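You operate a simulated robot arm through the tools that you are given. There is no shell and no other tool. Be economical: measure what you need, move in short steps, check, and stop when the job is done.

Carry out the task below with a simulated two-armed robot. There is one attempt and no reset: what you move stays moved.

Task
Turn the drier dial to 50 C.

The check looks at the end state, three seconds after you hand in, the way a careful person would. Anything else that was tipped, shoved, dropped, spilled or broken makes it a failure.

Robot
Two 7-joint arms with two-finger parallel grippers on one trunk, on a base that drives. Base frame: it is fixed to the floor where the robot stands at the start and does not move with it; the origin is under the middle of the robot, x ahead of it, y to its left, z up. Units: m, rad, N and s.
The left shoulder is at the start at [0.06, 0.143, 0.901], the right one opposite. With the tool pointing down near the work surface each hand reaches from about 0.32 to 0.74 m from the robot's upright axis, wherever it stands, measured 20 degrees to its own side. Places, roughly: drier dial [0.6, 0, 0.8]. Payload 1.57 kg a hand.
The TCP of each hand is the grasp point between the finger pads, 0.03 m short of the fingertips. In the tool frame z runs along the fingers and y along their closing line. Largest opening 0.11 m; finger width 0.024, thickness 0.012; the body of the gripper, 0.048 by 0.112 m, starts 0.078 m behind the TCP.
Orientation is that of the tool frame in the base frame, as [roll, pitch, yaw] about the fixed x, y, z axes, in that order (R = Rz(yaw) Ry(pitch) Rx(roll)). With the fingers straight down and closing along the base's y, the tool's x points along the base's -x, its y along +y and its z along -z.

Tools
- The arms move only by the tool arm_command. It takes "left_series", "right_series" or both (then of equal length, played together; a hand with none holds still); each is a list of rows, each an object of numbers (a shift or turn left out is 0, a gripper value left out holds the last): "dx", "dy", "dz": the shift along the tool's x, y, z in m; "ax", "ay", "az": the turn, a rotation vector about the tool's x, y, z in rad. In form: [{"dx": .., "dy": .., "dz": .., "ax": .., "ay": .., "az": ..}, ...]. A call has 1 to 10 rows; each row shifts and turns the commanded pose from where the row before left it, along the tool's axes as they then stand. "left_jaw" and "right_jaw" are, for a hand that has rows, the finger opening in m, from 0 to 0.11, set as the call begins (left out, the last holds). Each row takes 0.2 s and may step no farther than 0.05 m and 0.15 rad from the row before; otherwise, or with a gripper value out of range, the whole call is refused. A pose out of reach is approached as far as the arm can. The call stops where the force on the tool passes 40 N (or 10 N more than at its start, if that is more) or the arm is blocked; 0.2 s more then pass. The fingers move at their own pace (about 0.045 m/s each) and stop on an object; they squeeze with about 26 N. The grip force told is the motor's: it shows also when the fingers shut on nothing. Time passes only in rows, and 0.2 s behind the last, so rows that do not move let the fingers close. The reply holds the time, the measured pose of the TCP, the force on the tool along the base axes, the opening and the grip force, in the units named above and with some noise.
- Cameras (640 x 400 px; columns grow to the right, rows downward): "scene" is now at [0.0515, 0.0073, 1.5161]; the picture's right is [0.10, -1.00, 0.00], its down [-0.72, -0.07, -0.69] and it looks along [0.69, 0.07, -0.72] (base axes); focal length 272 px, centre (320, 200). "left" rides on the left gripper at [0.07, -0.016, -0.141] in its tool frame; the picture's right is [0.23, 0.97, 0.00], its down [-0.86, 0.20, -0.48] and it looks along [-0.47, 0.11, 0.88] (tool axes); focal length 222 px, centre (320, 200). "right" rides on the right gripper at [0.07, 0.016, -0.141] in its tool frame; the picture's right is [-0.23, 0.97, 0.00], its down [-0.86, -0.20, -0.48] and it looks along [-0.47, -0.11, 0.88] (tool axes); focal length 222 px, centre (320, 200). There is no depth. A picture from a camera that has moved, and an enlarged one, comes with that camera's place and axes in the base frame and with its lens.
- snapshot(camera): a new picture of that camera. The clock stands still meanwhile.
- raise_lower(by): slides the trunk up (or, below 0, down) by that many m; the arms and the scene camera ride with it, the base frame stays. It gives what a move gives, with no picture.
- base_move(legs): drives the robot by 1 to 6 legs, each [ahead, left, turn to the left] in m, m and rad, along the robot's own axes; the way and the turn of a leg run together, so that a leg with both is an arc; at most 1.5 m and 3.142 rad a leg. The arms and the cameras ride along, it lands a little off, and it stops where it bumps. It gives what a move gives.
- head_to(pan, tilt): turns the head with the scene camera to pan (to the left, within 1.501 rad either way) and tilt (down, from -0.506 to 1.204), counted from straight ahead of the robot. It gives what a move gives.
- enlarge(camera, box): a new picture of the part [left, top, right, bottom] of that camera's present view, enlarged. The clock stands still meanwhile.
- close_job(): hands the job in; it is judged then, once.

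Work in short steps. Places have to be worked out from the pictures, the camera data and where the tool is seen: move nearer, look again, correct. Check each grasp and each placing, and mend what went wrong. You have 120 turns and 92 pictures in all, those below and enlarged ones among them. Open the grippers and draw the arms clear of the work before you hand the job in, unless the task says otherwise; then end with one line.

The tools are called after "Emit:" as name(argument=value, ...) on one line, values as JSON. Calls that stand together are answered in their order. arm_command: Moves the arms, as the interface text tells. Its arguments: {"type":"object","properties":{"left_series":{"type":"array"},"left_jaw":{"type":"number"},"right_series":{"type":"array"},"right_jaw":{"type":"number"}},"required":[]} The other tools are called the same way: raise_lower (by) slides the trunk up or down; base_move (legs) drives the base; head_to (pan, tilt) turns the head that bears the scene camera; snapshot (camera) takes a picture; enlarge (camera, box) takes an enlarged picture of a part of a camera's view; close_job () hands the job in.

At the start:

```text
clock: 0.0
left_eef_pos: [0.4381, 0.1417, 1.0611]
left_orientation: [-3.142, -0.001, 3.141]
left_contact_force: [-0.1, 0.1, -0.8]
left_grip_width: 0.1102
left_finger_force: 0.1
right_eef_pos: [0.5098, -0.2348, 0.9809]
right_orientation: [3.141, 0.0, 3.14]
right_contact_force: [-0.2, -1.1, 0.4]
right_grip_width: 0.1102
right_finger_force: 0.0
trunk travel left (down, up): [-0.5, 0.09]
robot x, y, heading: [-0.0025, 0.0059, 0.0]
head pan, tilt: [0.096, 0.81]
```

scene: 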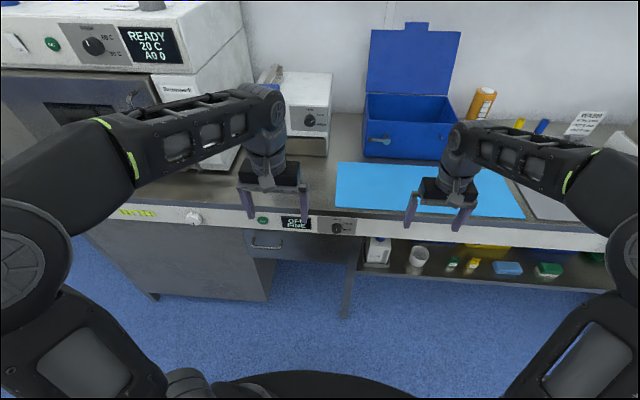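
right: 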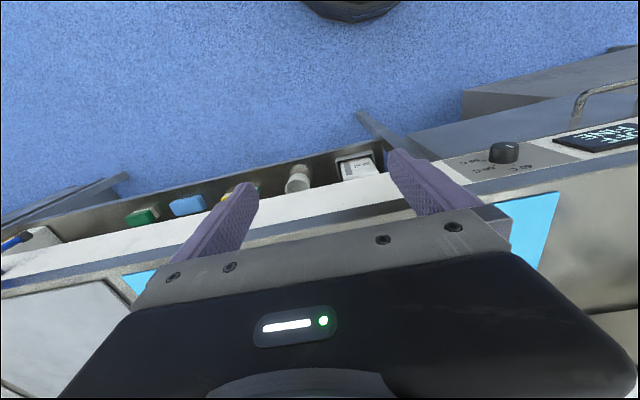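
left: 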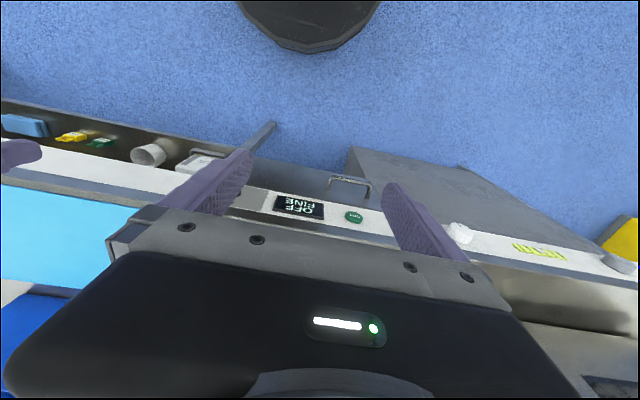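

The estimated drier dial place projects to about (339, 230) in the scene picture, which is the dial on the bench's front strip. I'll enlarge that and the neighbouring panels.

Emit:
enlarge(camera="scene", box=[240, 200, 368, 280])

Emit:
enlarge(camera="right", box=[420, 100, 640, 240])

Emit:
enlarge(camera="scene", box=[250, 60, 350, 160])

```text
5.00 times, centred on (304, 240) of scene
camera zoom: at [0.0515, 0.0073, 1.5161], right [0.1, -1.0, 0.0], down [-0.72, -0.07, -0.69], along [0.69, 0.07, -0.72], focal length 1358 px, centre (400, 0)
```

zoom: 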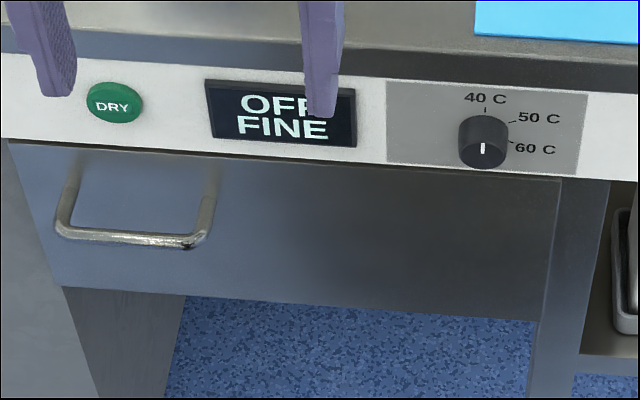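

```text
2.86 times, centred on (530, 170) of right
camera zoom: at [0.4394, -0.218, 1.1242], right [0.23, 0.97, 0.0], down [0.86, -0.2, 0.48], along [0.47, -0.11, -0.88], focal length 635 px, centre (-280, 286)
```

zoom: 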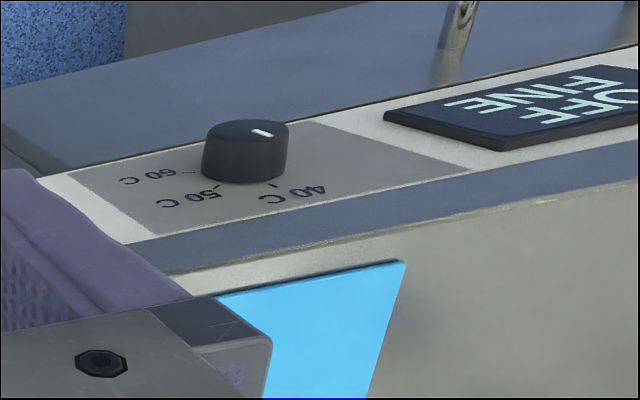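

```text
4.00 times, centred on (300, 110) of scene
camera zoom: at [0.0515, 0.0073, 1.5161], right [0.1, -1.0, 0.0], down [-0.72, -0.07, -0.69], along [0.69, 0.07, -0.72], focal length 1086 px, centre (400, 560)
```

zoom: 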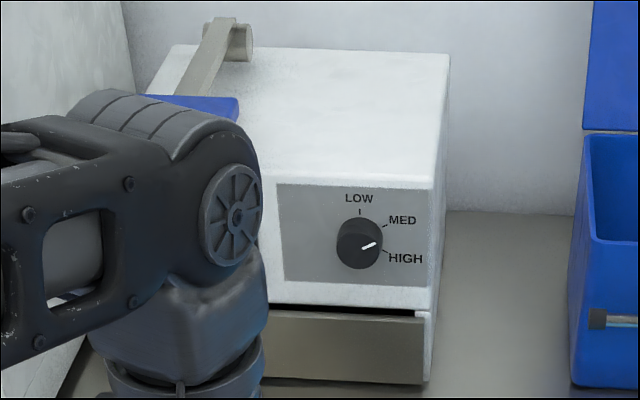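

The DRY panel with the 40/50/60 C dial is the drier. Triangulating puts the panel as a vertical face at x≈0.60 with the knob near (0.58, 0.005, 0.823) and the pointer apparently up at 40 C. I'll back off a little for room before pitching the right hand forward.

Emit:
base_move(legs=[[-0.15, 0, 0]])

```text
clock: 1.4
left_eef_pos: [0.2857, 0.1413, 1.0622]
left_orientation: [-3.141, 0.003, 3.141]
left_contact_force: [-0.4, 0.0, 0.1]
left_grip_width: 0.1099
left_finger_force: 0.0
right_eef_pos: [0.357, -0.234, 0.9827]
right_orientation: [3.141, 0.002, 3.141]
right_contact_force: [0.0, -0.7, 0.7]
right_grip_width: 0.1102
right_finger_force: 0.1
trunk travel left (down, up): [-0.5, 0.09]
robot x, y, heading: [-0.1544, -0.0029, -0.007]
head pan, tilt: [0.096, 0.81]
```

The hand is clear of the bench now. I'll pitch the right hand up towards horizontal so that its fingers point at the panel.

Emit:
arm_command(right_series=[{"ay": -0.143}, {"ay": -0.143}, {"ay": -0.143}, {"ay": -0.143}, {"ay": -0.143}, {"ay": -0.143}, {"ay": -0.143}, {"ay": -0.143}, {"ay": -0.143}, {"ay": -0.143}])

```text
clock: 3.6
left_eef_pos: [0.29, 0.1431, 1.0576]
left_orientation: [-3.139, -0.004, 3.14]
left_contact_force: [1.3, 1.3, -0.2]
left_grip_width: 0.11
left_finger_force: 0.1
right_eef_pos: [0.3967, -0.2627, 1.0309]
right_orientation: [-2.472, 1.349, -2.483]
right_contact_force: [1.6, 1.0, 1.4]
right_grip_width: 0.1101
right_finger_force: 0.1
right hand out of reach, approached as far as the arm can: row 8, 9, 10
trunk travel left (down, up): [-0.5, 0.09]
robot x, y, heading: [-0.1537, -0.0017, 0.0]
head pan, tilt: [0.096, 0.81]
```

The pose was out of reach close to the body, so I'll move forward along the fingers (with the tip still well short of x=0.58), then finish the pitch.

Emit:
arm_command(right_series=[{"dz": 0.04}, {"dz": 0.04, "dy": 0.03}, {"dy": 0.04}, {"dy": 0.04}, {"ay": -0.07, "dy": 0.03}, {"ay": -0.07, "dy": 0.03}, {"dx": 0.02, "dy": 0.03}, {}, {}])

Emit:
snapshot(camera="right")

Emit:
snapshot(camera="scene")

```text
clock: 5.6
left_eef_pos: [0.2862, 0.1406, 1.0621]
left_orientation: [-3.141, 0.001, 3.14]
left_contact_force: [-0.1, 0.3, -0.2]
left_grip_width: 0.11
left_finger_force: 0.0
right_eef_pos: [0.4519, -0.1076, 1.084]
right_orientation: [-2.985, 1.517, -2.955]
right_contact_force: [-0.8, -0.1, 0.0]
right_grip_width: 0.1101
right_finger_force: 0.1
right hand out of reach, approached as far as the arm can: row 1, 2, 3, 4, 5, 6, 7
trunk travel left (down, up): [-0.5, 0.09]
robot x, y, heading: [-0.1519, -0.0009, -0.002]
head pan, tilt: [0.096, 0.81]
```

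```text
85 pictures are left
camera right: at [0.3059, -0.0954, 1.0225], right [-0.02, 0.98, 0.22], down [-0.43, -0.21, 0.88], along [0.9, -0.08, 0.42], focal length 222 px, centre (320, 200)
```

right: 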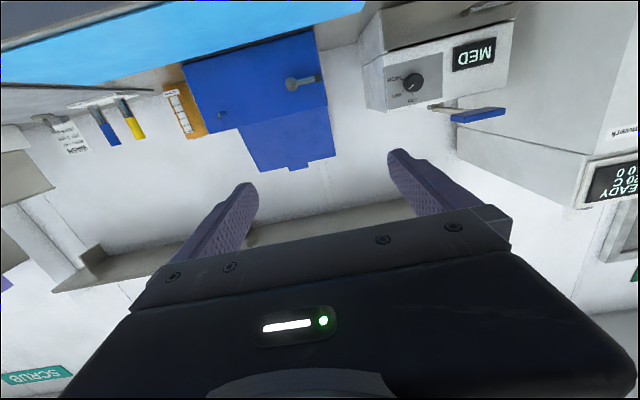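

```text
84 pictures are left
camera scene: at [-0.1008, 0.0075, 1.5161], right [0.09, -1.0, 0.0], down [-0.72, -0.07, -0.69], along [0.69, 0.06, -0.72], focal length 272 px, centre (320, 200)
```

scene: 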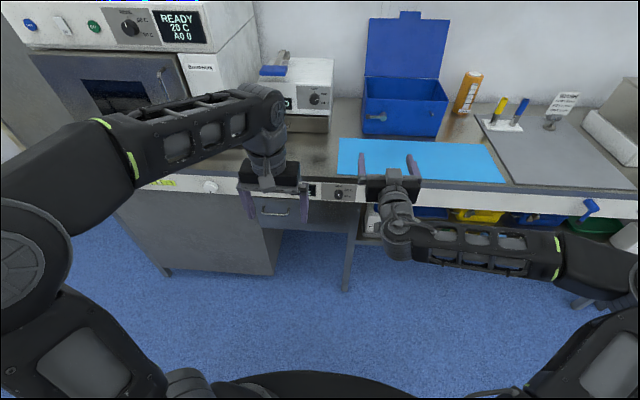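

The right hand is nearly horizontal, but high, since the arm folds up. I'll lower the trunk 0.22 m so it comes to the panel's height with a comfortable arm posture (everything is short of x=0.5).

Emit:
raise_lower(by=-0.22)

Emit:
snapshot(camera="right")

```text
clock: 7.9
left_eef_pos: [0.2873, 0.1399, 0.8419]
left_orientation: [3.141, 0.001, 3.139]
left_contact_force: [-0.1, -0.1, 0.1]
left_grip_width: 0.1098
left_finger_force: 0.0
right_eef_pos: [0.452, -0.1066, 0.8641]
right_orientation: [-2.984, 1.518, -2.954]
right_contact_force: [0.6, 0.8, 0.9]
right_grip_width: 0.11
right_finger_force: 0.1
trunk travel left (down, up): [-0.28, 0.31]
robot x, y, heading: [-0.1512, 0.0015, -0.003]
head pan, tilt: [0.096, 0.81]
```

```text
83 pictures are left
camera right: at [0.3058, -0.0955, 0.8026], right [-0.02, 0.98, 0.22], down [-0.43, -0.21, 0.88], along [0.9, -0.08, 0.42], focal length 222 px, centre (320, 200)
```

right: 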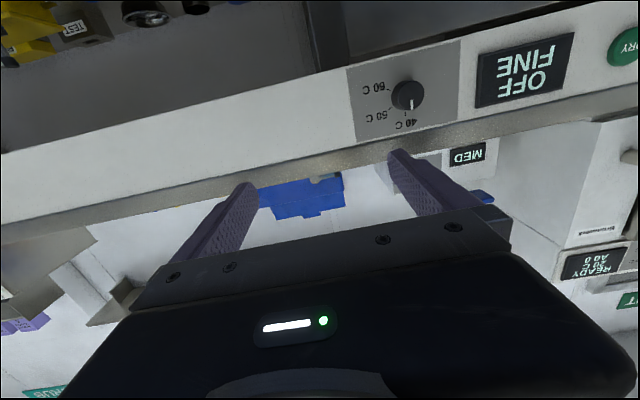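

Now the dial is seen nearly frontally (upside-down picture). I'll enlarge for the angles and position.

Emit:
enlarge(camera="right", box=[340, 40, 468, 150])

```text
3.64 times, centred on (404, 95) of right
camera zoom: at [0.3058, -0.0955, 0.8026], right [-0.02, 0.98, 0.22], down [-0.43, -0.21, 0.88], along [0.9, -0.08, 0.42], focal length 808 px, centre (14, 582)
```

zoom: 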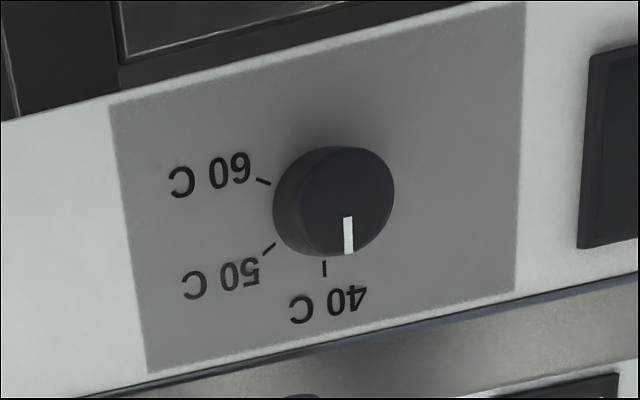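

Fitting the three tick marks gives knob centre ≈(y 0.009, z 0.827), with ticks at 0°, 60° and 120° clockwise and the pointer at 0° (40 C). So the turn is +60° about the tool z. I'll move to a standoff in front of it and straighten the tool.

Emit:
arm_command(right_jaw=0.07, right_series=[{"dy": 0.03}, {"dy": 0.03, "dx": 0.01, "ay": -0.025}, {"dy": 0.03, "dx": 0.01, "ay": -0.025}, {"dy": 0.026, "dx": 0.01, "ax": 0.03}, {"dz": 0.02, "dx": 0.007}, {}, {}])

```text
clock: 9.5
left_eef_pos: [0.2878, 0.141, 0.8404]
left_orientation: [-3.141, 0.001, 3.141]
left_contact_force: [0.1, -0.4, -0.7]
left_grip_width: 0.1098
left_finger_force: 0.1
right_eef_pos: [0.4291, -0.1049, 0.88]
right_orientation: [-2.213, 1.559, -2.213]
right_contact_force: [-0.5, -0.4, -0.8]
right_grip_width: 0.0698
right_finger_force: 0.0
right hand out of reach, approached as far as the arm can: row 1, 2, 3, 4, 5
trunk travel left (down, up): [-0.28, 0.31]
robot x, y, heading: [-0.1514, -0.0, -0.0]
head pan, tilt: [0.096, 0.81]
```

The arm still can't fold in this close, so I'll back the base further and extend the arm instead.

Emit:
base_move(legs=[[-0.2, 0, 0]])

Emit:
arm_command(right_series=[{"dz": 0.03}, {"dz": 0.03}, {"dz": 0.03}, {"dz": 0.03}, {"dz": 0.03}, {"dz": 0.03}, {}, {}])

```text
clock: 11.0
left_eef_pos: [0.129, 0.1401, 0.8431]
left_orientation: [-3.14, 0.002, 3.139]
left_contact_force: [0.5, 0.4, 0.6]
left_grip_width: 0.1101
left_finger_force: 0.1
right_eef_pos: [0.2693, -0.1042, 0.8802]
right_orientation: [-1.944, 1.559, -1.942]
right_contact_force: [-0.5, 0.6, 0.9]
right_grip_width: 0.0703
right_finger_force: 0.0
trunk travel left (down, up): [-0.28, 0.31]
robot x, y, heading: [-0.3092, 0.0017, -0.004]
head pan, tilt: [0.096, 0.81]
stopped in leg 1: the robot was blocked; the commanded pose is now the measured one
```

```text
clock: 12.8
left_eef_pos: [0.1271, 0.1405, 0.8427]
left_orientation: [-3.139, 0.004, 3.138]
left_contact_force: [0.2, -0.2, 0.8]
left_grip_width: 0.1102
left_finger_force: 0.1
right_eef_pos: [0.3798, -0.1464, 0.9164]
right_orientation: [-2.343, 1.558, -2.341]
right_contact_force: [0.2, -0.1, 0.4]
right_grip_width: 0.0701
right_finger_force: 0.1
right hand out of reach, approached as far as the arm can: row 1, 2, 3, 4, 5, 6
trunk travel left (down, up): [-0.28, 0.31]
robot x, y, heading: [-0.311, -0.0014, -0.001]
head pan, tilt: [0.096, 0.81]
```

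Something behind stopped the base, and the arm settles higher than commanded, hinting at a wrist limit that wants the hand above the shoulder. I'll ease off forward a bit and look at the arm posture.

Emit:
base_move(legs=[[0.06, 0, 0]])

Emit:
snapshot(camera="scene")

Emit:
snapshot(camera="left")

```text
clock: 13.8
left_eef_pos: [0.1907, 0.1385, 0.842]
left_orientation: [-3.141, 0.002, 3.137]
left_contact_force: [-0.2, 0.6, 0.4]
left_grip_width: 0.1101
left_finger_force: 0.1
right_eef_pos: [0.4404, -0.1474, 0.9141]
right_orientation: [-2.362, 1.558, -2.357]
right_contact_force: [1.1, -0.2, 0.4]
right_grip_width: 0.0699
right_finger_force: 0.1
trunk travel left (down, up): [-0.28, 0.31]
robot x, y, heading: [-0.252, 0.0008, -0.004]
head pan, tilt: [0.096, 0.81]
```

```text
81 pictures are left
camera scene: at [-0.1977, 0.0075, 1.2961], right [0.09, -1.0, 0.0], down [-0.72, -0.07, -0.69], along [0.69, 0.06, -0.72], focal length 272 px, centre (320, 200)
```

scene: 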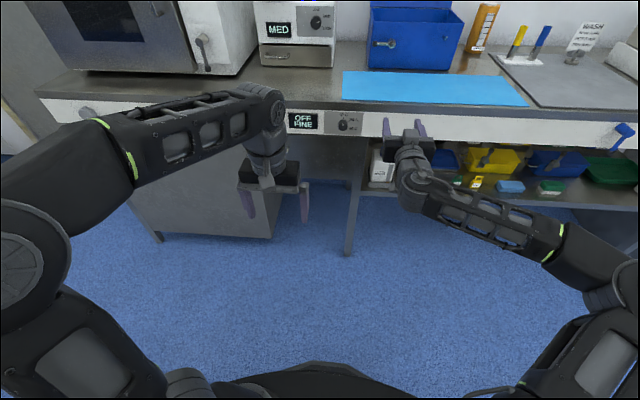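

```text
80 pictures are left
camera left: at [0.1194, 0.1228, 0.9827], right [-0.22, 0.97, 0.0], down [0.86, 0.2, 0.48], along [0.47, 0.1, -0.88], focal length 222 px, centre (320, 200)
```

left: 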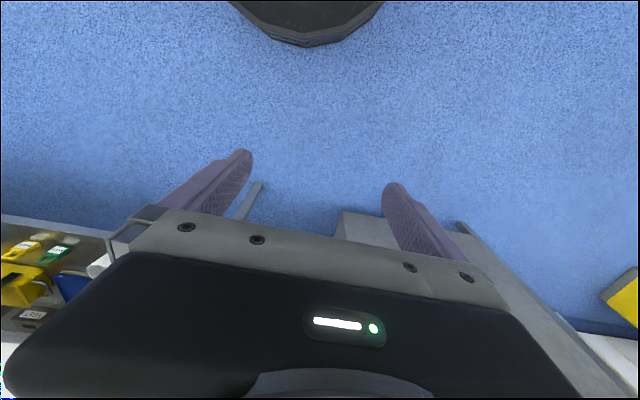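

The right forearm points inward from an outboard elbow, so a tool pointing straight ahead bends the wrist to its limit. Standing more to the left and turned right should align the forearm with the panel normal; I'll do that with margin to the bench.

Emit:
base_move(legs=[[0, 0, -0.5], [-0.03, 0.38, 0]])

Emit:
snapshot(camera="scene")

```text
clock: 17.6
left_eef_pos: [0.3613, 0.2633, 0.8419]
left_orientation: [-3.14, 0.002, 2.638]
left_contact_force: [0.3, -0.3, -0.5]
left_grip_width: 0.1101
left_finger_force: 0.0
right_eef_pos: [0.445, -0.1076, 0.9147]
right_orientation: [-2.333, 1.56, -2.826]
right_contact_force: [-0.9, 0.4, -0.4]
right_grip_width: 0.0699
right_finger_force: 0.1
trunk travel left (down, up): [-0.28, 0.31]
robot x, y, heading: [-0.0898, 0.3509, -0.501]
head pan, tilt: [0.096, 0.81]
```

```text
79 pictures are left
camera scene: at [-0.0427, 0.3338, 1.2961], right [-0.39, -0.92, 0.0], down [-0.67, 0.29, -0.69], along [0.63, -0.27, -0.72], focal length 272 px, centre (320, 200)
```

scene: 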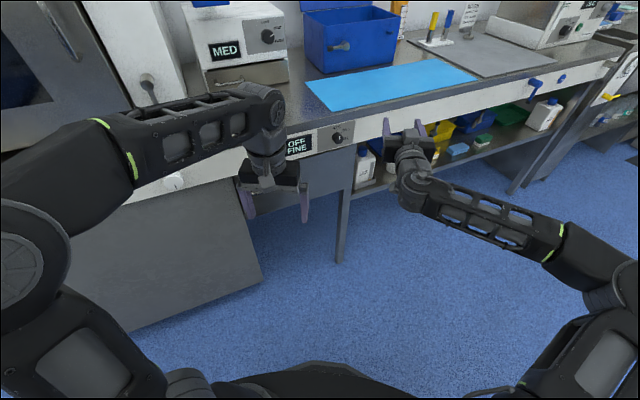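

Tool points −0.49 rad off the panel normal now. I'll yaw it back toward +x and lower it.

Emit:
arm_command(right_series=[{"ax": -0.12}, {"ax": -0.12, "dx": 0.02}, {"ax": -0.12, "dx": 0.02}, {"ax": -0.13, "dx": 0.02}, {"dx": 0.025}, {}, {}])

```text
clock: 19.2
left_eef_pos: [0.3608, 0.2631, 0.8422]
left_orientation: [-3.14, 0.002, 2.64]
left_contact_force: [-0.1, -0.4, -0.3]
left_grip_width: 0.1101
left_finger_force: 0.0
right_eef_pos: [0.4433, -0.1077, 0.8295]
right_orientation: [-2.824, 1.558, -2.831]
right_contact_force: [-0.4, -0.5, -0.1]
right_grip_width: 0.0703
right_finger_force: 0.1
trunk travel left (down, up): [-0.28, 0.31]
robot x, y, heading: [-0.0924, 0.3518, -0.5]
head pan, tilt: [0.096, 0.81]
```

It now follows exactly. Moving sideways in front of the knob and testing a −0.5 rad pre-roll.

Emit:
arm_command(right_series=[{"dy": 0.03}, {"dy": 0.03}, {"dy": 0.03}, {"dy": 0.027}, {"dz": 0.02, "dx": 0.002}, {}, {}])

Emit:
snapshot(camera="right")

```text
clock: 20.8
left_eef_pos: [0.3607, 0.2633, 0.8427]
left_orientation: [-3.14, 0.001, 2.64]
left_contact_force: [0.3, -0.1, -0.2]
left_grip_width: 0.1099
left_finger_force: 0.1
right_eef_pos: [0.461, -0.0022, 0.8496]
right_orientation: [-2.962, 1.551, -2.961]
right_contact_force: [-0.4, 0.1, 0.0]
right_grip_width: 0.07
right_finger_force: 0.1
right hand out of reach, approached as far as the arm can: row 3, 4, 5
trunk travel left (down, up): [-0.28, 0.31]
robot x, y, heading: [-0.0912, 0.3528, -0.5]
head pan, tilt: [0.096, 0.81]
```

```text
78 pictures are left
camera right: at [0.3177, 0.0155, 0.7842], right [0.0, 0.97, 0.22], down [-0.46, -0.2, 0.87], along [0.89, -0.11, 0.45], focal length 222 px, centre (320, 200)
```

right: 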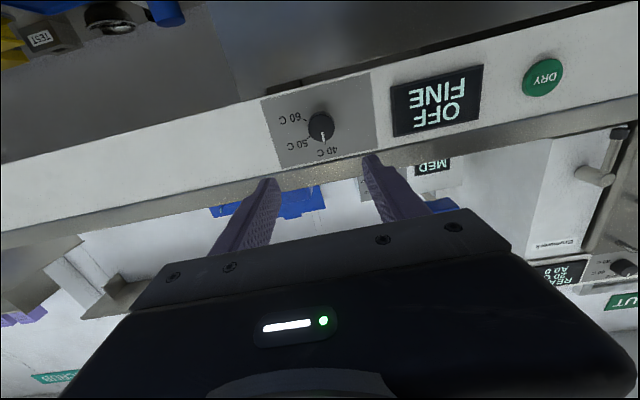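

The limit lies just short of the target, so I'll bring the hand back right a little and shift the base left instead, with hand well clear of the panel.

Emit:
arm_command(right_series=[{"dy": -0.04}, {"dy": -0.04}, {"dy": -0.02}, {}])

Emit:
base_move(legs=[[-0.05, 0.1, 0]])

```text
clock: 21.8
left_eef_pos: [0.3608, 0.264, 0.8413]
left_orientation: [-3.139, 0.003, 2.639]
left_contact_force: [0.2, 0.4, -0.1]
left_grip_width: 0.1101
left_finger_force: 0.1
right_eef_pos: [0.4604, -0.1007, 0.8491]
right_orientation: [-2.843, 1.559, -2.845]
right_contact_force: [-0.1, 0.4, 0.0]
right_grip_width: 0.07
right_finger_force: 0.0
trunk travel left (down, up): [-0.28, 0.31]
robot x, y, heading: [-0.0885, 0.3524, -0.501]
head pan, tilt: [0.096, 0.81]
```

```text
clock: 23.1
left_eef_pos: [0.366, 0.3754, 0.8425]
left_orientation: [-3.141, 0.002, 2.637]
left_contact_force: [0.4, -0.9, -1.0]
left_grip_width: 0.1098
left_finger_force: 0.0
right_eef_pos: [0.4662, 0.0098, 0.8478]
right_orientation: [-2.814, 1.558, -2.82]
right_contact_force: [-0.1, -0.7, 0.4]
right_grip_width: 0.07
right_finger_force: 0.1
trunk travel left (down, up): [-0.28, 0.31]
robot x, y, heading: [-0.0858, 0.4603, -0.504]
head pan, tilt: [0.096, 0.81]
```

The hand is now at y=0.0098. I'll lower to z=0.827, and pre-roll −0.5 rad in free air.

Emit:
arm_command(right_series=[{"dx": 0.021}, {"az": 0.13}, {"az": 0.13}, {"az": 0.13}, {"az": 0.13}, {}])

Emit:
arm_command(right_series=[{"az": -0.13}, {"az": -0.13}, {"az": -0.13}, {"az": -0.13}, {"az": -0.13}, {"az": -0.13}, {"az": -0.13}, {"az": -0.13}, {}, {}])

Emit:
snapshot(camera="right")

```text
clock: 24.4
left_eef_pos: [0.3651, 0.3752, 0.842]
left_orientation: [-3.14, 0.002, 2.636]
left_contact_force: [0.4, -0.6, -0.1]
left_grip_width: 0.1104
left_finger_force: 0.0
right_eef_pos: [0.4657, 0.011, 0.8271]
right_orientation: [1.595, 1.053, 1.586]
right_contact_force: [0.9, -0.2, 0.5]
right_grip_width: 0.0699
right_finger_force: 0.0
trunk travel left (down, up): [-0.28, 0.31]
robot x, y, heading: [-0.0849, 0.464, -0.505]
head pan, tilt: [0.096, 0.81]
```

```text
clock: 26.6
left_eef_pos: [0.3652, 0.3754, 0.8418]
left_orientation: [-3.141, 0.001, 2.636]
left_contact_force: [1.1, 0.7, -0.4]
left_grip_width: 0.11
left_finger_force: 0.1
right_eef_pos: [0.4652, 0.0103, 0.8281]
right_orientation: [-1.596, 1.044, -1.598]
right_contact_force: [0.1, -0.5, -0.5]
right_grip_width: 0.0698
right_finger_force: 0.0
trunk travel left (down, up): [-0.28, 0.31]
robot x, y, heading: [-0.0866, 0.466, -0.503]
head pan, tilt: [0.096, 0.81]
```

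```text
77 pictures are left
camera right: at [0.3217, -0.0088, 0.7626], right [0.0, 0.96, -0.29], down [-0.47, 0.26, 0.85], along [0.88, 0.13, 0.45], focal length 222 px, centre (320, 200)
```

right: 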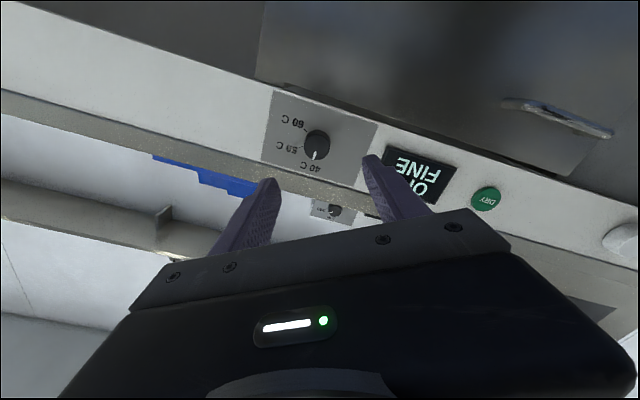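

Both roll ends are reachable and the tool is within 1° of the panel normal. I'll refine the knob centre from this view.

Emit:
enlarge(camera="right", box=[260, 90, 380, 190])

```text
4.00 times, centred on (320, 140) of right
camera zoom: at [0.3217, -0.0088, 0.7626], right [0.0, 0.96, -0.29], down [-0.47, 0.26, 0.85], along [0.88, 0.13, 0.45], focal length 888 px, centre (320, 440)
```

zoom: 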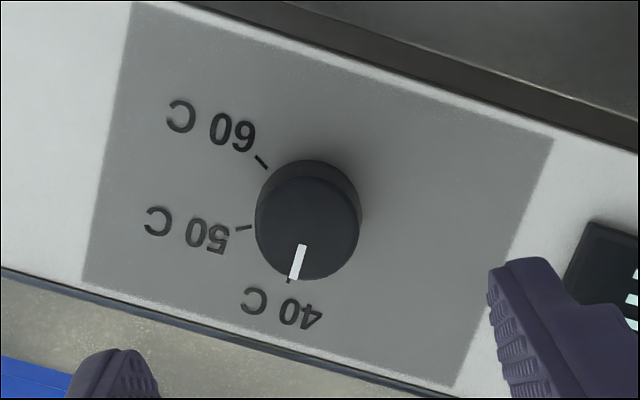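

This view gives centre ≈(y 0.006, z 0.828), so I'll shift 4 mm right and advance until the tips straddle the knob, stopping short of the panel.

Emit:
arm_command(right_series=[{"dy": -0.0035, "dx": 0.002}, {"dz": 0.025}, {"dz": 0.025}, {"dz": 0.02}, {"dz": 0.015}, {}, {}])

Emit:
snapshot(camera="right")

```text
clock: 28.2
left_eef_pos: [0.3668, 0.3771, 0.8422]
left_orientation: [-3.141, 0.002, 2.636]
left_contact_force: [-0.5, 0.3, -0.8]
left_grip_width: 0.1097
left_finger_force: 0.0
right_eef_pos: [0.54, 0.0083, 0.8255]
right_orientation: [-1.594, 1.048, -1.595]
right_contact_force: [-0.5, -0.3, -0.4]
right_grip_width: 0.07
right_finger_force: 0.1
right hand out of reach, approached as far as the arm can: row 5
trunk travel left (down, up): [-0.28, 0.31]
robot x, y, heading: [-0.0862, 0.4656, -0.504]
head pan, tilt: [0.096, 0.81]
```

```text
75 pictures are left
camera right: at [0.3954, -0.0116, 0.7594], right [0.0, 0.96, -0.29], down [-0.47, 0.26, 0.85], along [0.88, 0.13, 0.45], focal length 222 px, centre (320, 200)
```

right: 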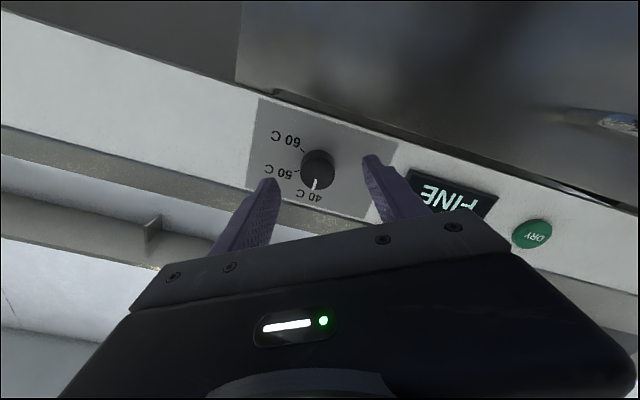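

Reach ran out at x=0.54. I'll retract a bit, move the base ~6 cm toward the panel, then re-approach.

Emit:
arm_command(right_series=[{"dz": -0.025}, {"dz": -0.025}, {"dz": -0.025}, {"dz": -0.015}, {}])

Emit:
base_move(legs=[[0.053, 0.029, 0]])

```text
clock: 29.4
left_eef_pos: [0.3655, 0.3753, 0.8415]
left_orientation: [-3.138, 0.002, 2.639]
left_contact_force: [1.1, 0.6, 0.4]
left_grip_width: 0.11
left_finger_force: 0.0
right_eef_pos: [0.4487, 0.0091, 0.8274]
right_orientation: [-1.594, 1.047, -1.597]
right_contact_force: [0.0, 0.3, -0.2]
right_grip_width: 0.0698
right_finger_force: 0.0
trunk travel left (down, up): [-0.28, 0.31]
robot x, y, heading: [-0.0866, 0.4641, -0.5]
head pan, tilt: [0.096, 0.81]
```

```text
clock: 30.4
left_eef_pos: [0.4263, 0.3757, 0.8426]
left_orientation: [-3.14, 0.003, 2.638]
left_contact_force: [0.7, 1.1, 0.6]
left_grip_width: 0.1099
left_finger_force: 0.0
right_eef_pos: [0.5101, 0.0095, 0.8257]
right_orientation: [-1.596, 1.047, -1.596]
right_contact_force: [-1.2, 0.4, -0.5]
right_grip_width: 0.0698
right_finger_force: 0.1
trunk travel left (down, up): [-0.28, 0.31]
robot x, y, heading: [-0.0262, 0.4627, -0.502]
head pan, tilt: [0.096, 0.81]
```

Now at x=0.51. Correct by 4 mm and advance to x≈0.548, then look.

Emit:
arm_command(right_series=[{"dy": -0.004}, {"dz": 0.02}, {"dz": 0.018}, {}, {}])

Emit:
enlarge(camera="right", box=[220, 90, 440, 230])

```text
clock: 31.6
left_eef_pos: [0.4273, 0.3756, 0.8425]
left_orientation: [-3.139, 0.001, 2.64]
left_contact_force: [0.0, 0.2, 0.3]
left_grip_width: 0.1099
left_finger_force: 0.0
right_eef_pos: [0.5479, 0.0049, 0.8284]
right_orientation: [-1.593, 1.047, -1.597]
right_contact_force: [-0.4, 0.4, -1.1]
right_grip_width: 0.0699
right_finger_force: 0.1
trunk travel left (down, up): [-0.28, 0.31]
robot x, y, heading: [-0.0246, 0.4618, -0.505]
head pan, tilt: [0.096, 0.81]
```

```text
2.86 times, centred on (330, 160) of right
camera zoom: at [0.4039, -0.0143, 0.7624], right [0.0, 0.96, -0.29], down [-0.47, 0.26, 0.85], along [0.88, 0.13, 0.45], focal length 635 px, centre (291, 314)
```

zoom: 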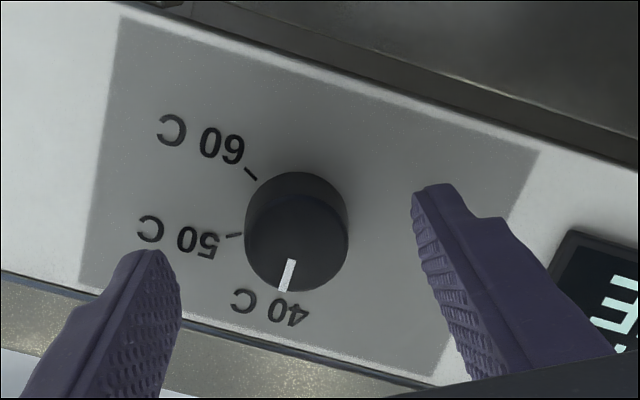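

The knob is centred between the fingers. I'll advance 12 mm and close.

Emit:
arm_command(right_series=[{"dz": 0.004}, {"dz": 0.004}, {"dz": 0.004}, {}, {}])

Emit:
enlarge(camera="right", box=[220, 90, 440, 230])

```text
clock: 32.8
left_eef_pos: [0.4278, 0.3776, 0.8423]
left_orientation: [-3.141, 0.002, 2.639]
left_contact_force: [0.4, 0.2, 0.1]
left_grip_width: 0.1101
left_finger_force: 0.2
right_eef_pos: [0.5595, 0.0056, 0.8289]
right_orientation: [-1.594, 1.047, -1.597]
right_contact_force: [-1.0, -0.6, 0.1]
right_grip_width: 0.0702
right_finger_force: 0.1
trunk travel left (down, up): [-0.28, 0.31]
robot x, y, heading: [-0.0281, 0.4639, -0.503]
head pan, tilt: [0.096, 0.81]
```

```text
2.86 times, centred on (330, 160) of right
camera zoom: at [0.4161, -0.0142, 0.7632], right [0.0, 0.96, -0.29], down [-0.47, 0.26, 0.85], along [0.88, 0.13, 0.45], focal length 635 px, centre (291, 314)
```

zoom: 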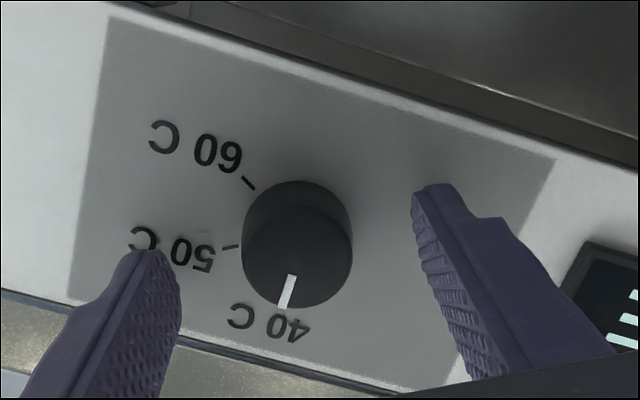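

No contact and the fingers straddle the knob with the tips about 1 cm off the panel. Closing gently on it.

Emit:
arm_command(right_jaw=0.0, right_series=[{}, {}, {}, {}, {}])

Emit:
enlarge(camera="right", box=[220, 90, 440, 230])

```text
clock: 34.0
left_eef_pos: [0.4271, 0.3764, 0.842]
left_orientation: [-3.14, 0.002, 2.639]
left_contact_force: [0.6, 0.1, -0.5]
left_grip_width: 0.1102
left_finger_force: 0.1
right_eef_pos: [0.5595, 0.0073, 0.8267]
right_orientation: [-1.598, 1.047, -1.594]
right_contact_force: [-8.0, 11.4, -9.8]
right_grip_width: 0.0308
right_finger_force: 38.4
trunk travel left (down, up): [-0.28, 0.31]
robot x, y, heading: [-0.0275, 0.4621, -0.5]
head pan, tilt: [0.096, 0.81]
```

```text
2.86 times, centred on (330, 160) of right
camera zoom: at [0.4162, -0.0126, 0.7625], right [0.0, 0.96, -0.29], down [-0.47, 0.26, 0.85], along [0.88, 0.14, 0.45], focal length 635 px, centre (291, 314)
```

zoom: 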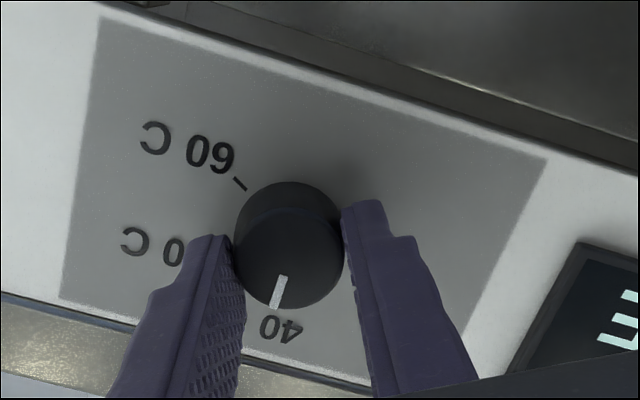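

Gripped with a 31 mm width, and the hand was pulled 2 mm onto the knob's centre. I'll relieve that offset, then turn +60° clockwise in small steps.

Emit:
arm_command(right_series=[{"dy": 0.0022}, {"az": 0.1}, {"az": 0.1}, {"az": 0.1}, {}])

Emit:
enlarge(camera="right", box=[220, 90, 440, 230])

```text
clock: 35.2
left_eef_pos: [0.4269, 0.3752, 0.8418]
left_orientation: [-3.138, 0.003, 2.637]
left_contact_force: [-1.1, 0.1, 0.4]
left_grip_width: 0.11
left_finger_force: 0.1
right_eef_pos: [0.5585, 0.0071, 0.8283]
right_orientation: [-1.621, 1.347, -1.626]
right_contact_force: [0.0, 2.0, 1.3]
right_grip_width: 0.0308
right_finger_force: 39.5
trunk travel left (down, up): [-0.28, 0.31]
robot x, y, heading: [-0.0227, 0.4634, -0.504]
head pan, tilt: [0.096, 0.81]
```

```text
2.86 times, centred on (330, 160) of right
camera zoom: at [0.4163, 0.0086, 0.7594], right [0.01, 1.0, 0.01], down [-0.47, 0.0, 0.88], along [0.88, -0.01, 0.47], focal length 635 px, centre (291, 314)
```

zoom: 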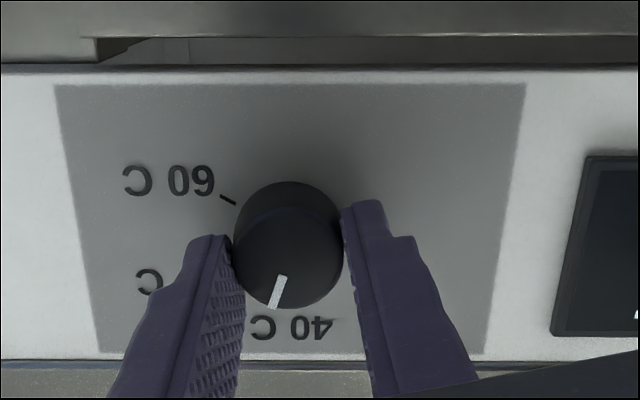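

The knob turns with the hand at low force (pointer moved ~17° toward 50). Continuing the remaining 0.747 rad.

Emit:
arm_command(right_series=[{"az": 0.1}, {"az": 0.1}, {"az": 0.1}, {"az": 0.1}, {"az": 0.1}, {"az": 0.1}, {"az": 0.1}, {"az": 0.047}, {}, {}])

Emit:
enlarge(camera="right", box=[220, 90, 440, 230])

```text
clock: 37.4
left_eef_pos: [0.4272, 0.3742, 0.8418]
left_orientation: [-3.139, 0.002, 2.639]
left_contact_force: [-1.0, -0.3, 0.9]
left_grip_width: 0.1099
left_finger_force: 0.0
right_eef_pos: [0.56, 0.0047, 0.8268]
right_orientation: [1.592, 1.045, 1.579]
right_contact_force: [17.3, -21.5, 16.8]
right_grip_width: 0.0307
right_finger_force: 40.2
trunk travel left (down, up): [-0.28, 0.31]
robot x, y, heading: [-0.0258, 0.4632, -0.503]
head pan, tilt: [0.096, 0.81]
```

```text
2.86 times, centred on (330, 160) of right
camera zoom: at [0.4168, 0.0557, 0.7783], right [0.01, 0.73, 0.68], down [-0.48, -0.6, 0.65], along [0.88, -0.34, 0.34], focal length 635 px, centre (291, 314)
```

zoom: 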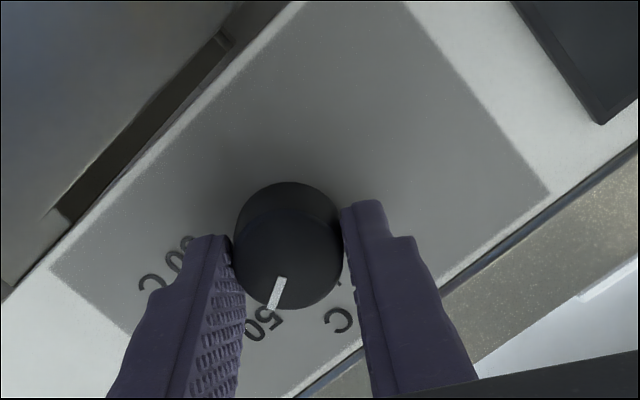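

Rotated a full 60°, to the 50 mark. I'll relieve the side force and then open.

Emit:
arm_command(right_series=[{"dx": -0.002, "dy": -0.001}, {"dx": -0.0015}, {}])

Emit:
arm_command(right_jaw=0.065, right_series=[{}, {}, {}, {}])

Emit:
enlarge(camera="right", box=[220, 90, 440, 230])

```text
clock: 38.2
left_eef_pos: [0.4266, 0.3758, 0.842]
left_orientation: [-3.139, 0.002, 2.636]
left_contact_force: [-0.2, 0.5, -0.4]
left_grip_width: 0.11
left_finger_force: 0.2
right_eef_pos: [0.5601, 0.005, 0.8274]
right_orientation: [1.6, 1.045, 1.591]
right_contact_force: [-3.9, -9.2, -2.1]
right_grip_width: 0.0306
right_finger_force: 39.8
trunk travel left (down, up): [-0.28, 0.31]
robot x, y, heading: [-0.0289, 0.4606, -0.501]
head pan, tilt: [0.096, 0.81]
```

```text
clock: 39.2
left_eef_pos: [0.4264, 0.3746, 0.8417]
left_orientation: [-3.14, 0.001, 2.639]
left_contact_force: [-0.9, -0.8, 1.1]
left_grip_width: 0.11
left_finger_force: 0.1
right_eef_pos: [0.5609, 0.0055, 0.8308]
right_orientation: [1.596, 1.048, 1.586]
right_contact_force: [0.5, -0.1, -0.3]
right_grip_width: 0.0649
right_finger_force: 0.1
trunk travel left (down, up): [-0.28, 0.31]
robot x, y, heading: [-0.027, 0.4623, -0.505]
head pan, tilt: [0.096, 0.81]
```

```text
2.86 times, centred on (330, 160) of right
camera zoom: at [0.4171, 0.0552, 0.7807], right [0.01, 0.73, 0.68], down [-0.47, -0.6, 0.65], along [0.88, -0.33, 0.34], focal length 635 px, centre (291, 314)
```

zoom: 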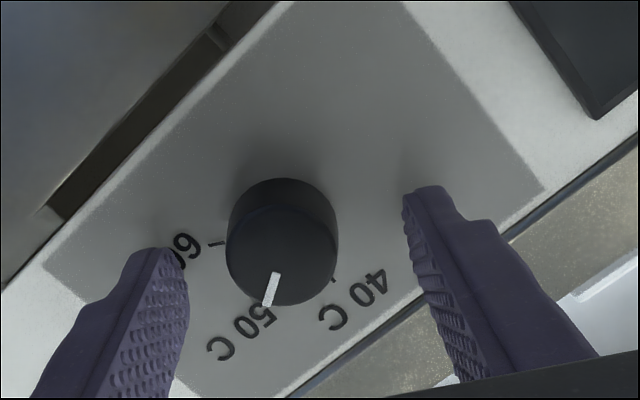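

The fingers are clear of the knob and the pointer lies toward 50 C. I'll draw straight back, roll upright and look frontally.

Emit:
arm_command(right_series=[{"dz": -0.025}, {"dz": -0.03}, {"dz": -0.03}, {"az": -0.13}, {"az": -0.13}, {"az": -0.13}, {"az": -0.13}, {}, {}])

Emit:
snapshot(camera="right")

Emit:
enlarge(camera="right", box=[260, 90, 380, 190])

```text
clock: 41.2
left_eef_pos: [0.427, 0.3751, 0.8414]
left_orientation: [-3.139, 0.002, 2.64]
left_contact_force: [-0.4, 0.5, 0.0]
left_grip_width: 0.11
left_finger_force: 0.1
right_eef_pos: [0.4739, 0.0048, 0.8307]
right_orientation: [2.959, 1.559, 2.953]
right_contact_force: [-0.3, 0.1, 0.2]
right_grip_width: 0.065
right_finger_force: 0.0
trunk travel left (down, up): [-0.28, 0.31]
robot x, y, heading: [-0.0297, 0.4637, -0.503]
head pan, tilt: [0.096, 0.81]
```

```text
68 pictures are left
camera right: at [0.3306, 0.0233, 0.7642], right [0.01, 0.97, 0.23], down [-0.47, -0.2, 0.86], along [0.88, -0.11, 0.46], focal length 222 px, centre (320, 200)
```

right: 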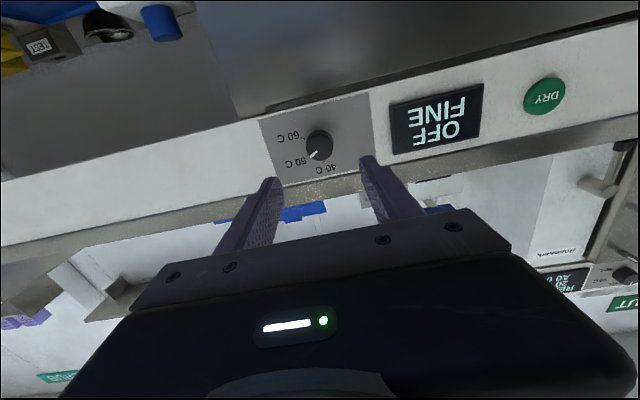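

```text
4.00 times, centred on (320, 140) of right
camera zoom: at [0.3306, 0.0233, 0.7642], right [0.01, 0.97, 0.23], down [-0.47, -0.2, 0.86], along [0.88, -0.11, 0.46], focal length 888 px, centre (320, 440)
```

zoom: 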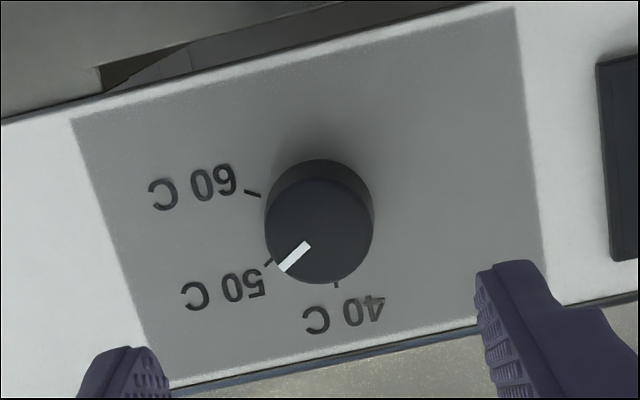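

The pointer reads about 50, maybe a few degrees short. I'll enlarge further for a precise check, and also check the overall scene.

Emit:
enlarge(camera="right", box=[296, 122, 344, 170])

Emit:
snapshot(camera="scene")

```text
8.33 times, centred on (320, 146) of right
camera zoom: at [0.3306, 0.0233, 0.7642], right [0.01, 0.97, 0.23], down [-0.47, -0.2, 0.86], along [0.88, -0.11, 0.46], focal length 1851 px, centre (320, 650)
```

zoom: 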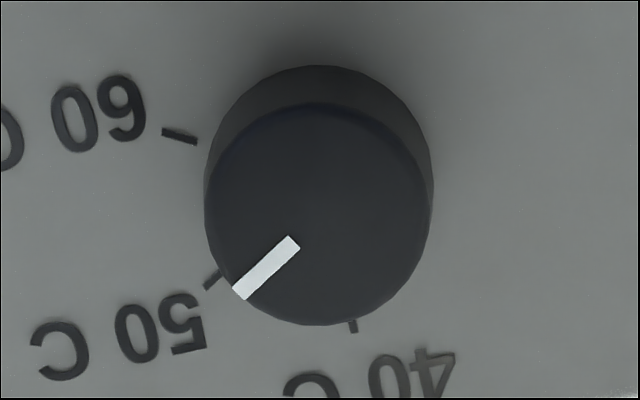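

```text
65 pictures are left
camera scene: at [0.0236, 0.4458, 1.2961], right [-0.4, -0.92, 0.0], down [-0.66, 0.29, -0.69], along [0.63, -0.27, -0.72], focal length 272 px, centre (320, 200)
```

scene: 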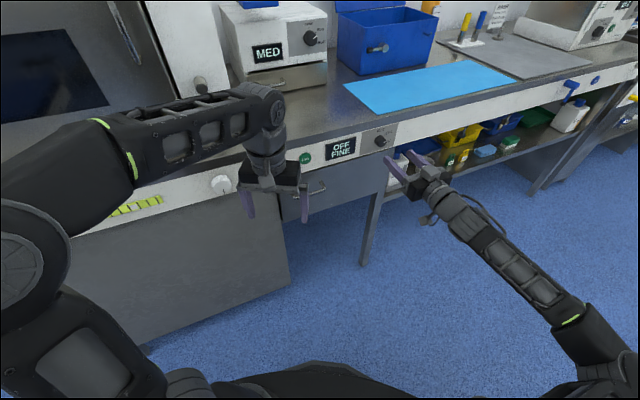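

Pointer lines up with the 50 C tick within the measurement noise. Before finishing I'll retract, open the hand, and look behind at what blocked the base earlier.

Emit:
arm_command(right_jaw=0.11, right_series=[{"dz": -0.02}, {"dz": -0.02}, {}, {}])

Emit:
head_to(pan=-1.5, tilt=0.7)

Emit:
snapshot(camera="scene")

```text
clock: 42.2
left_eef_pos: [0.4266, 0.3759, 0.843]
left_orientation: [-3.141, 0.0, 2.638]
left_contact_force: [0.1, -0.9, 0.8]
left_grip_width: 0.1102
left_finger_force: 0.0
right_eef_pos: [0.4338, 0.0058, 0.832]
right_orientation: [2.9, 1.559, 2.896]
right_contact_force: [-0.1, 0.0, 0.0]
right_grip_width: 0.1102
right_finger_force: 0.1
trunk travel left (down, up): [-0.28, 0.31]
robot x, y, heading: [-0.02, 0.4614, -0.504]
head pan, tilt: [0.096, 0.81]
```

```text
clock: 43.9
left_eef_pos: [0.4278, 0.3755, 0.8421]
left_orientation: [-3.14, 0.003, 2.639]
left_contact_force: [0.0, 0.6, 0.2]
left_grip_width: 0.1101
left_finger_force: 0.0
right_eef_pos: [0.4342, 0.0055, 0.8319]
right_orientation: [2.892, 1.559, 2.885]
right_contact_force: [0.1, -0.3, 0.1]
right_grip_width: 0.1099
right_finger_force: 0.0
trunk travel left (down, up): [-0.28, 0.31]
robot x, y, heading: [-0.0235, 0.463, -0.504]
head pan, tilt: [-1.499, 0.7]
```

```text
64 pictures are left
camera scene: at [-0.0855, 0.4004, 1.3052], right [-0.91, 0.42, 0.0], down [0.27, 0.59, -0.76], along [-0.32, -0.7, -0.64], focal length 272 px, centre (320, 200)
```

scene: 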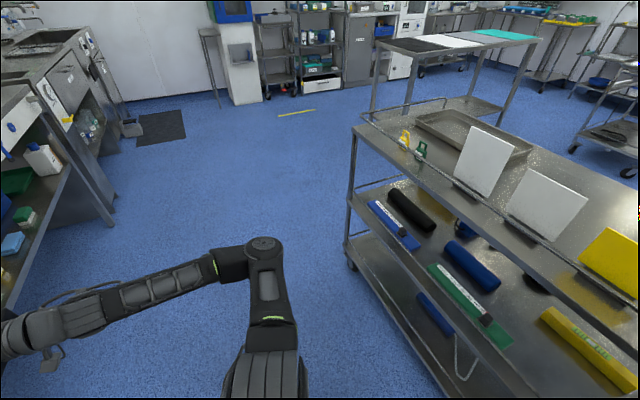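

The trolley behind me looks undisturbed, with all its items standing. The dial points at 50 C, the right gripper is open and about 14 cm clear, and I'm handing in.

Emit:
close_job()

```text
The job is handed in.
```

The drier dial now points at 50 C, within a few degrees of the mark by the close-up pictures. While backing up, the base was stopped once by the trolley behind; everything on it still stands in the later picture.
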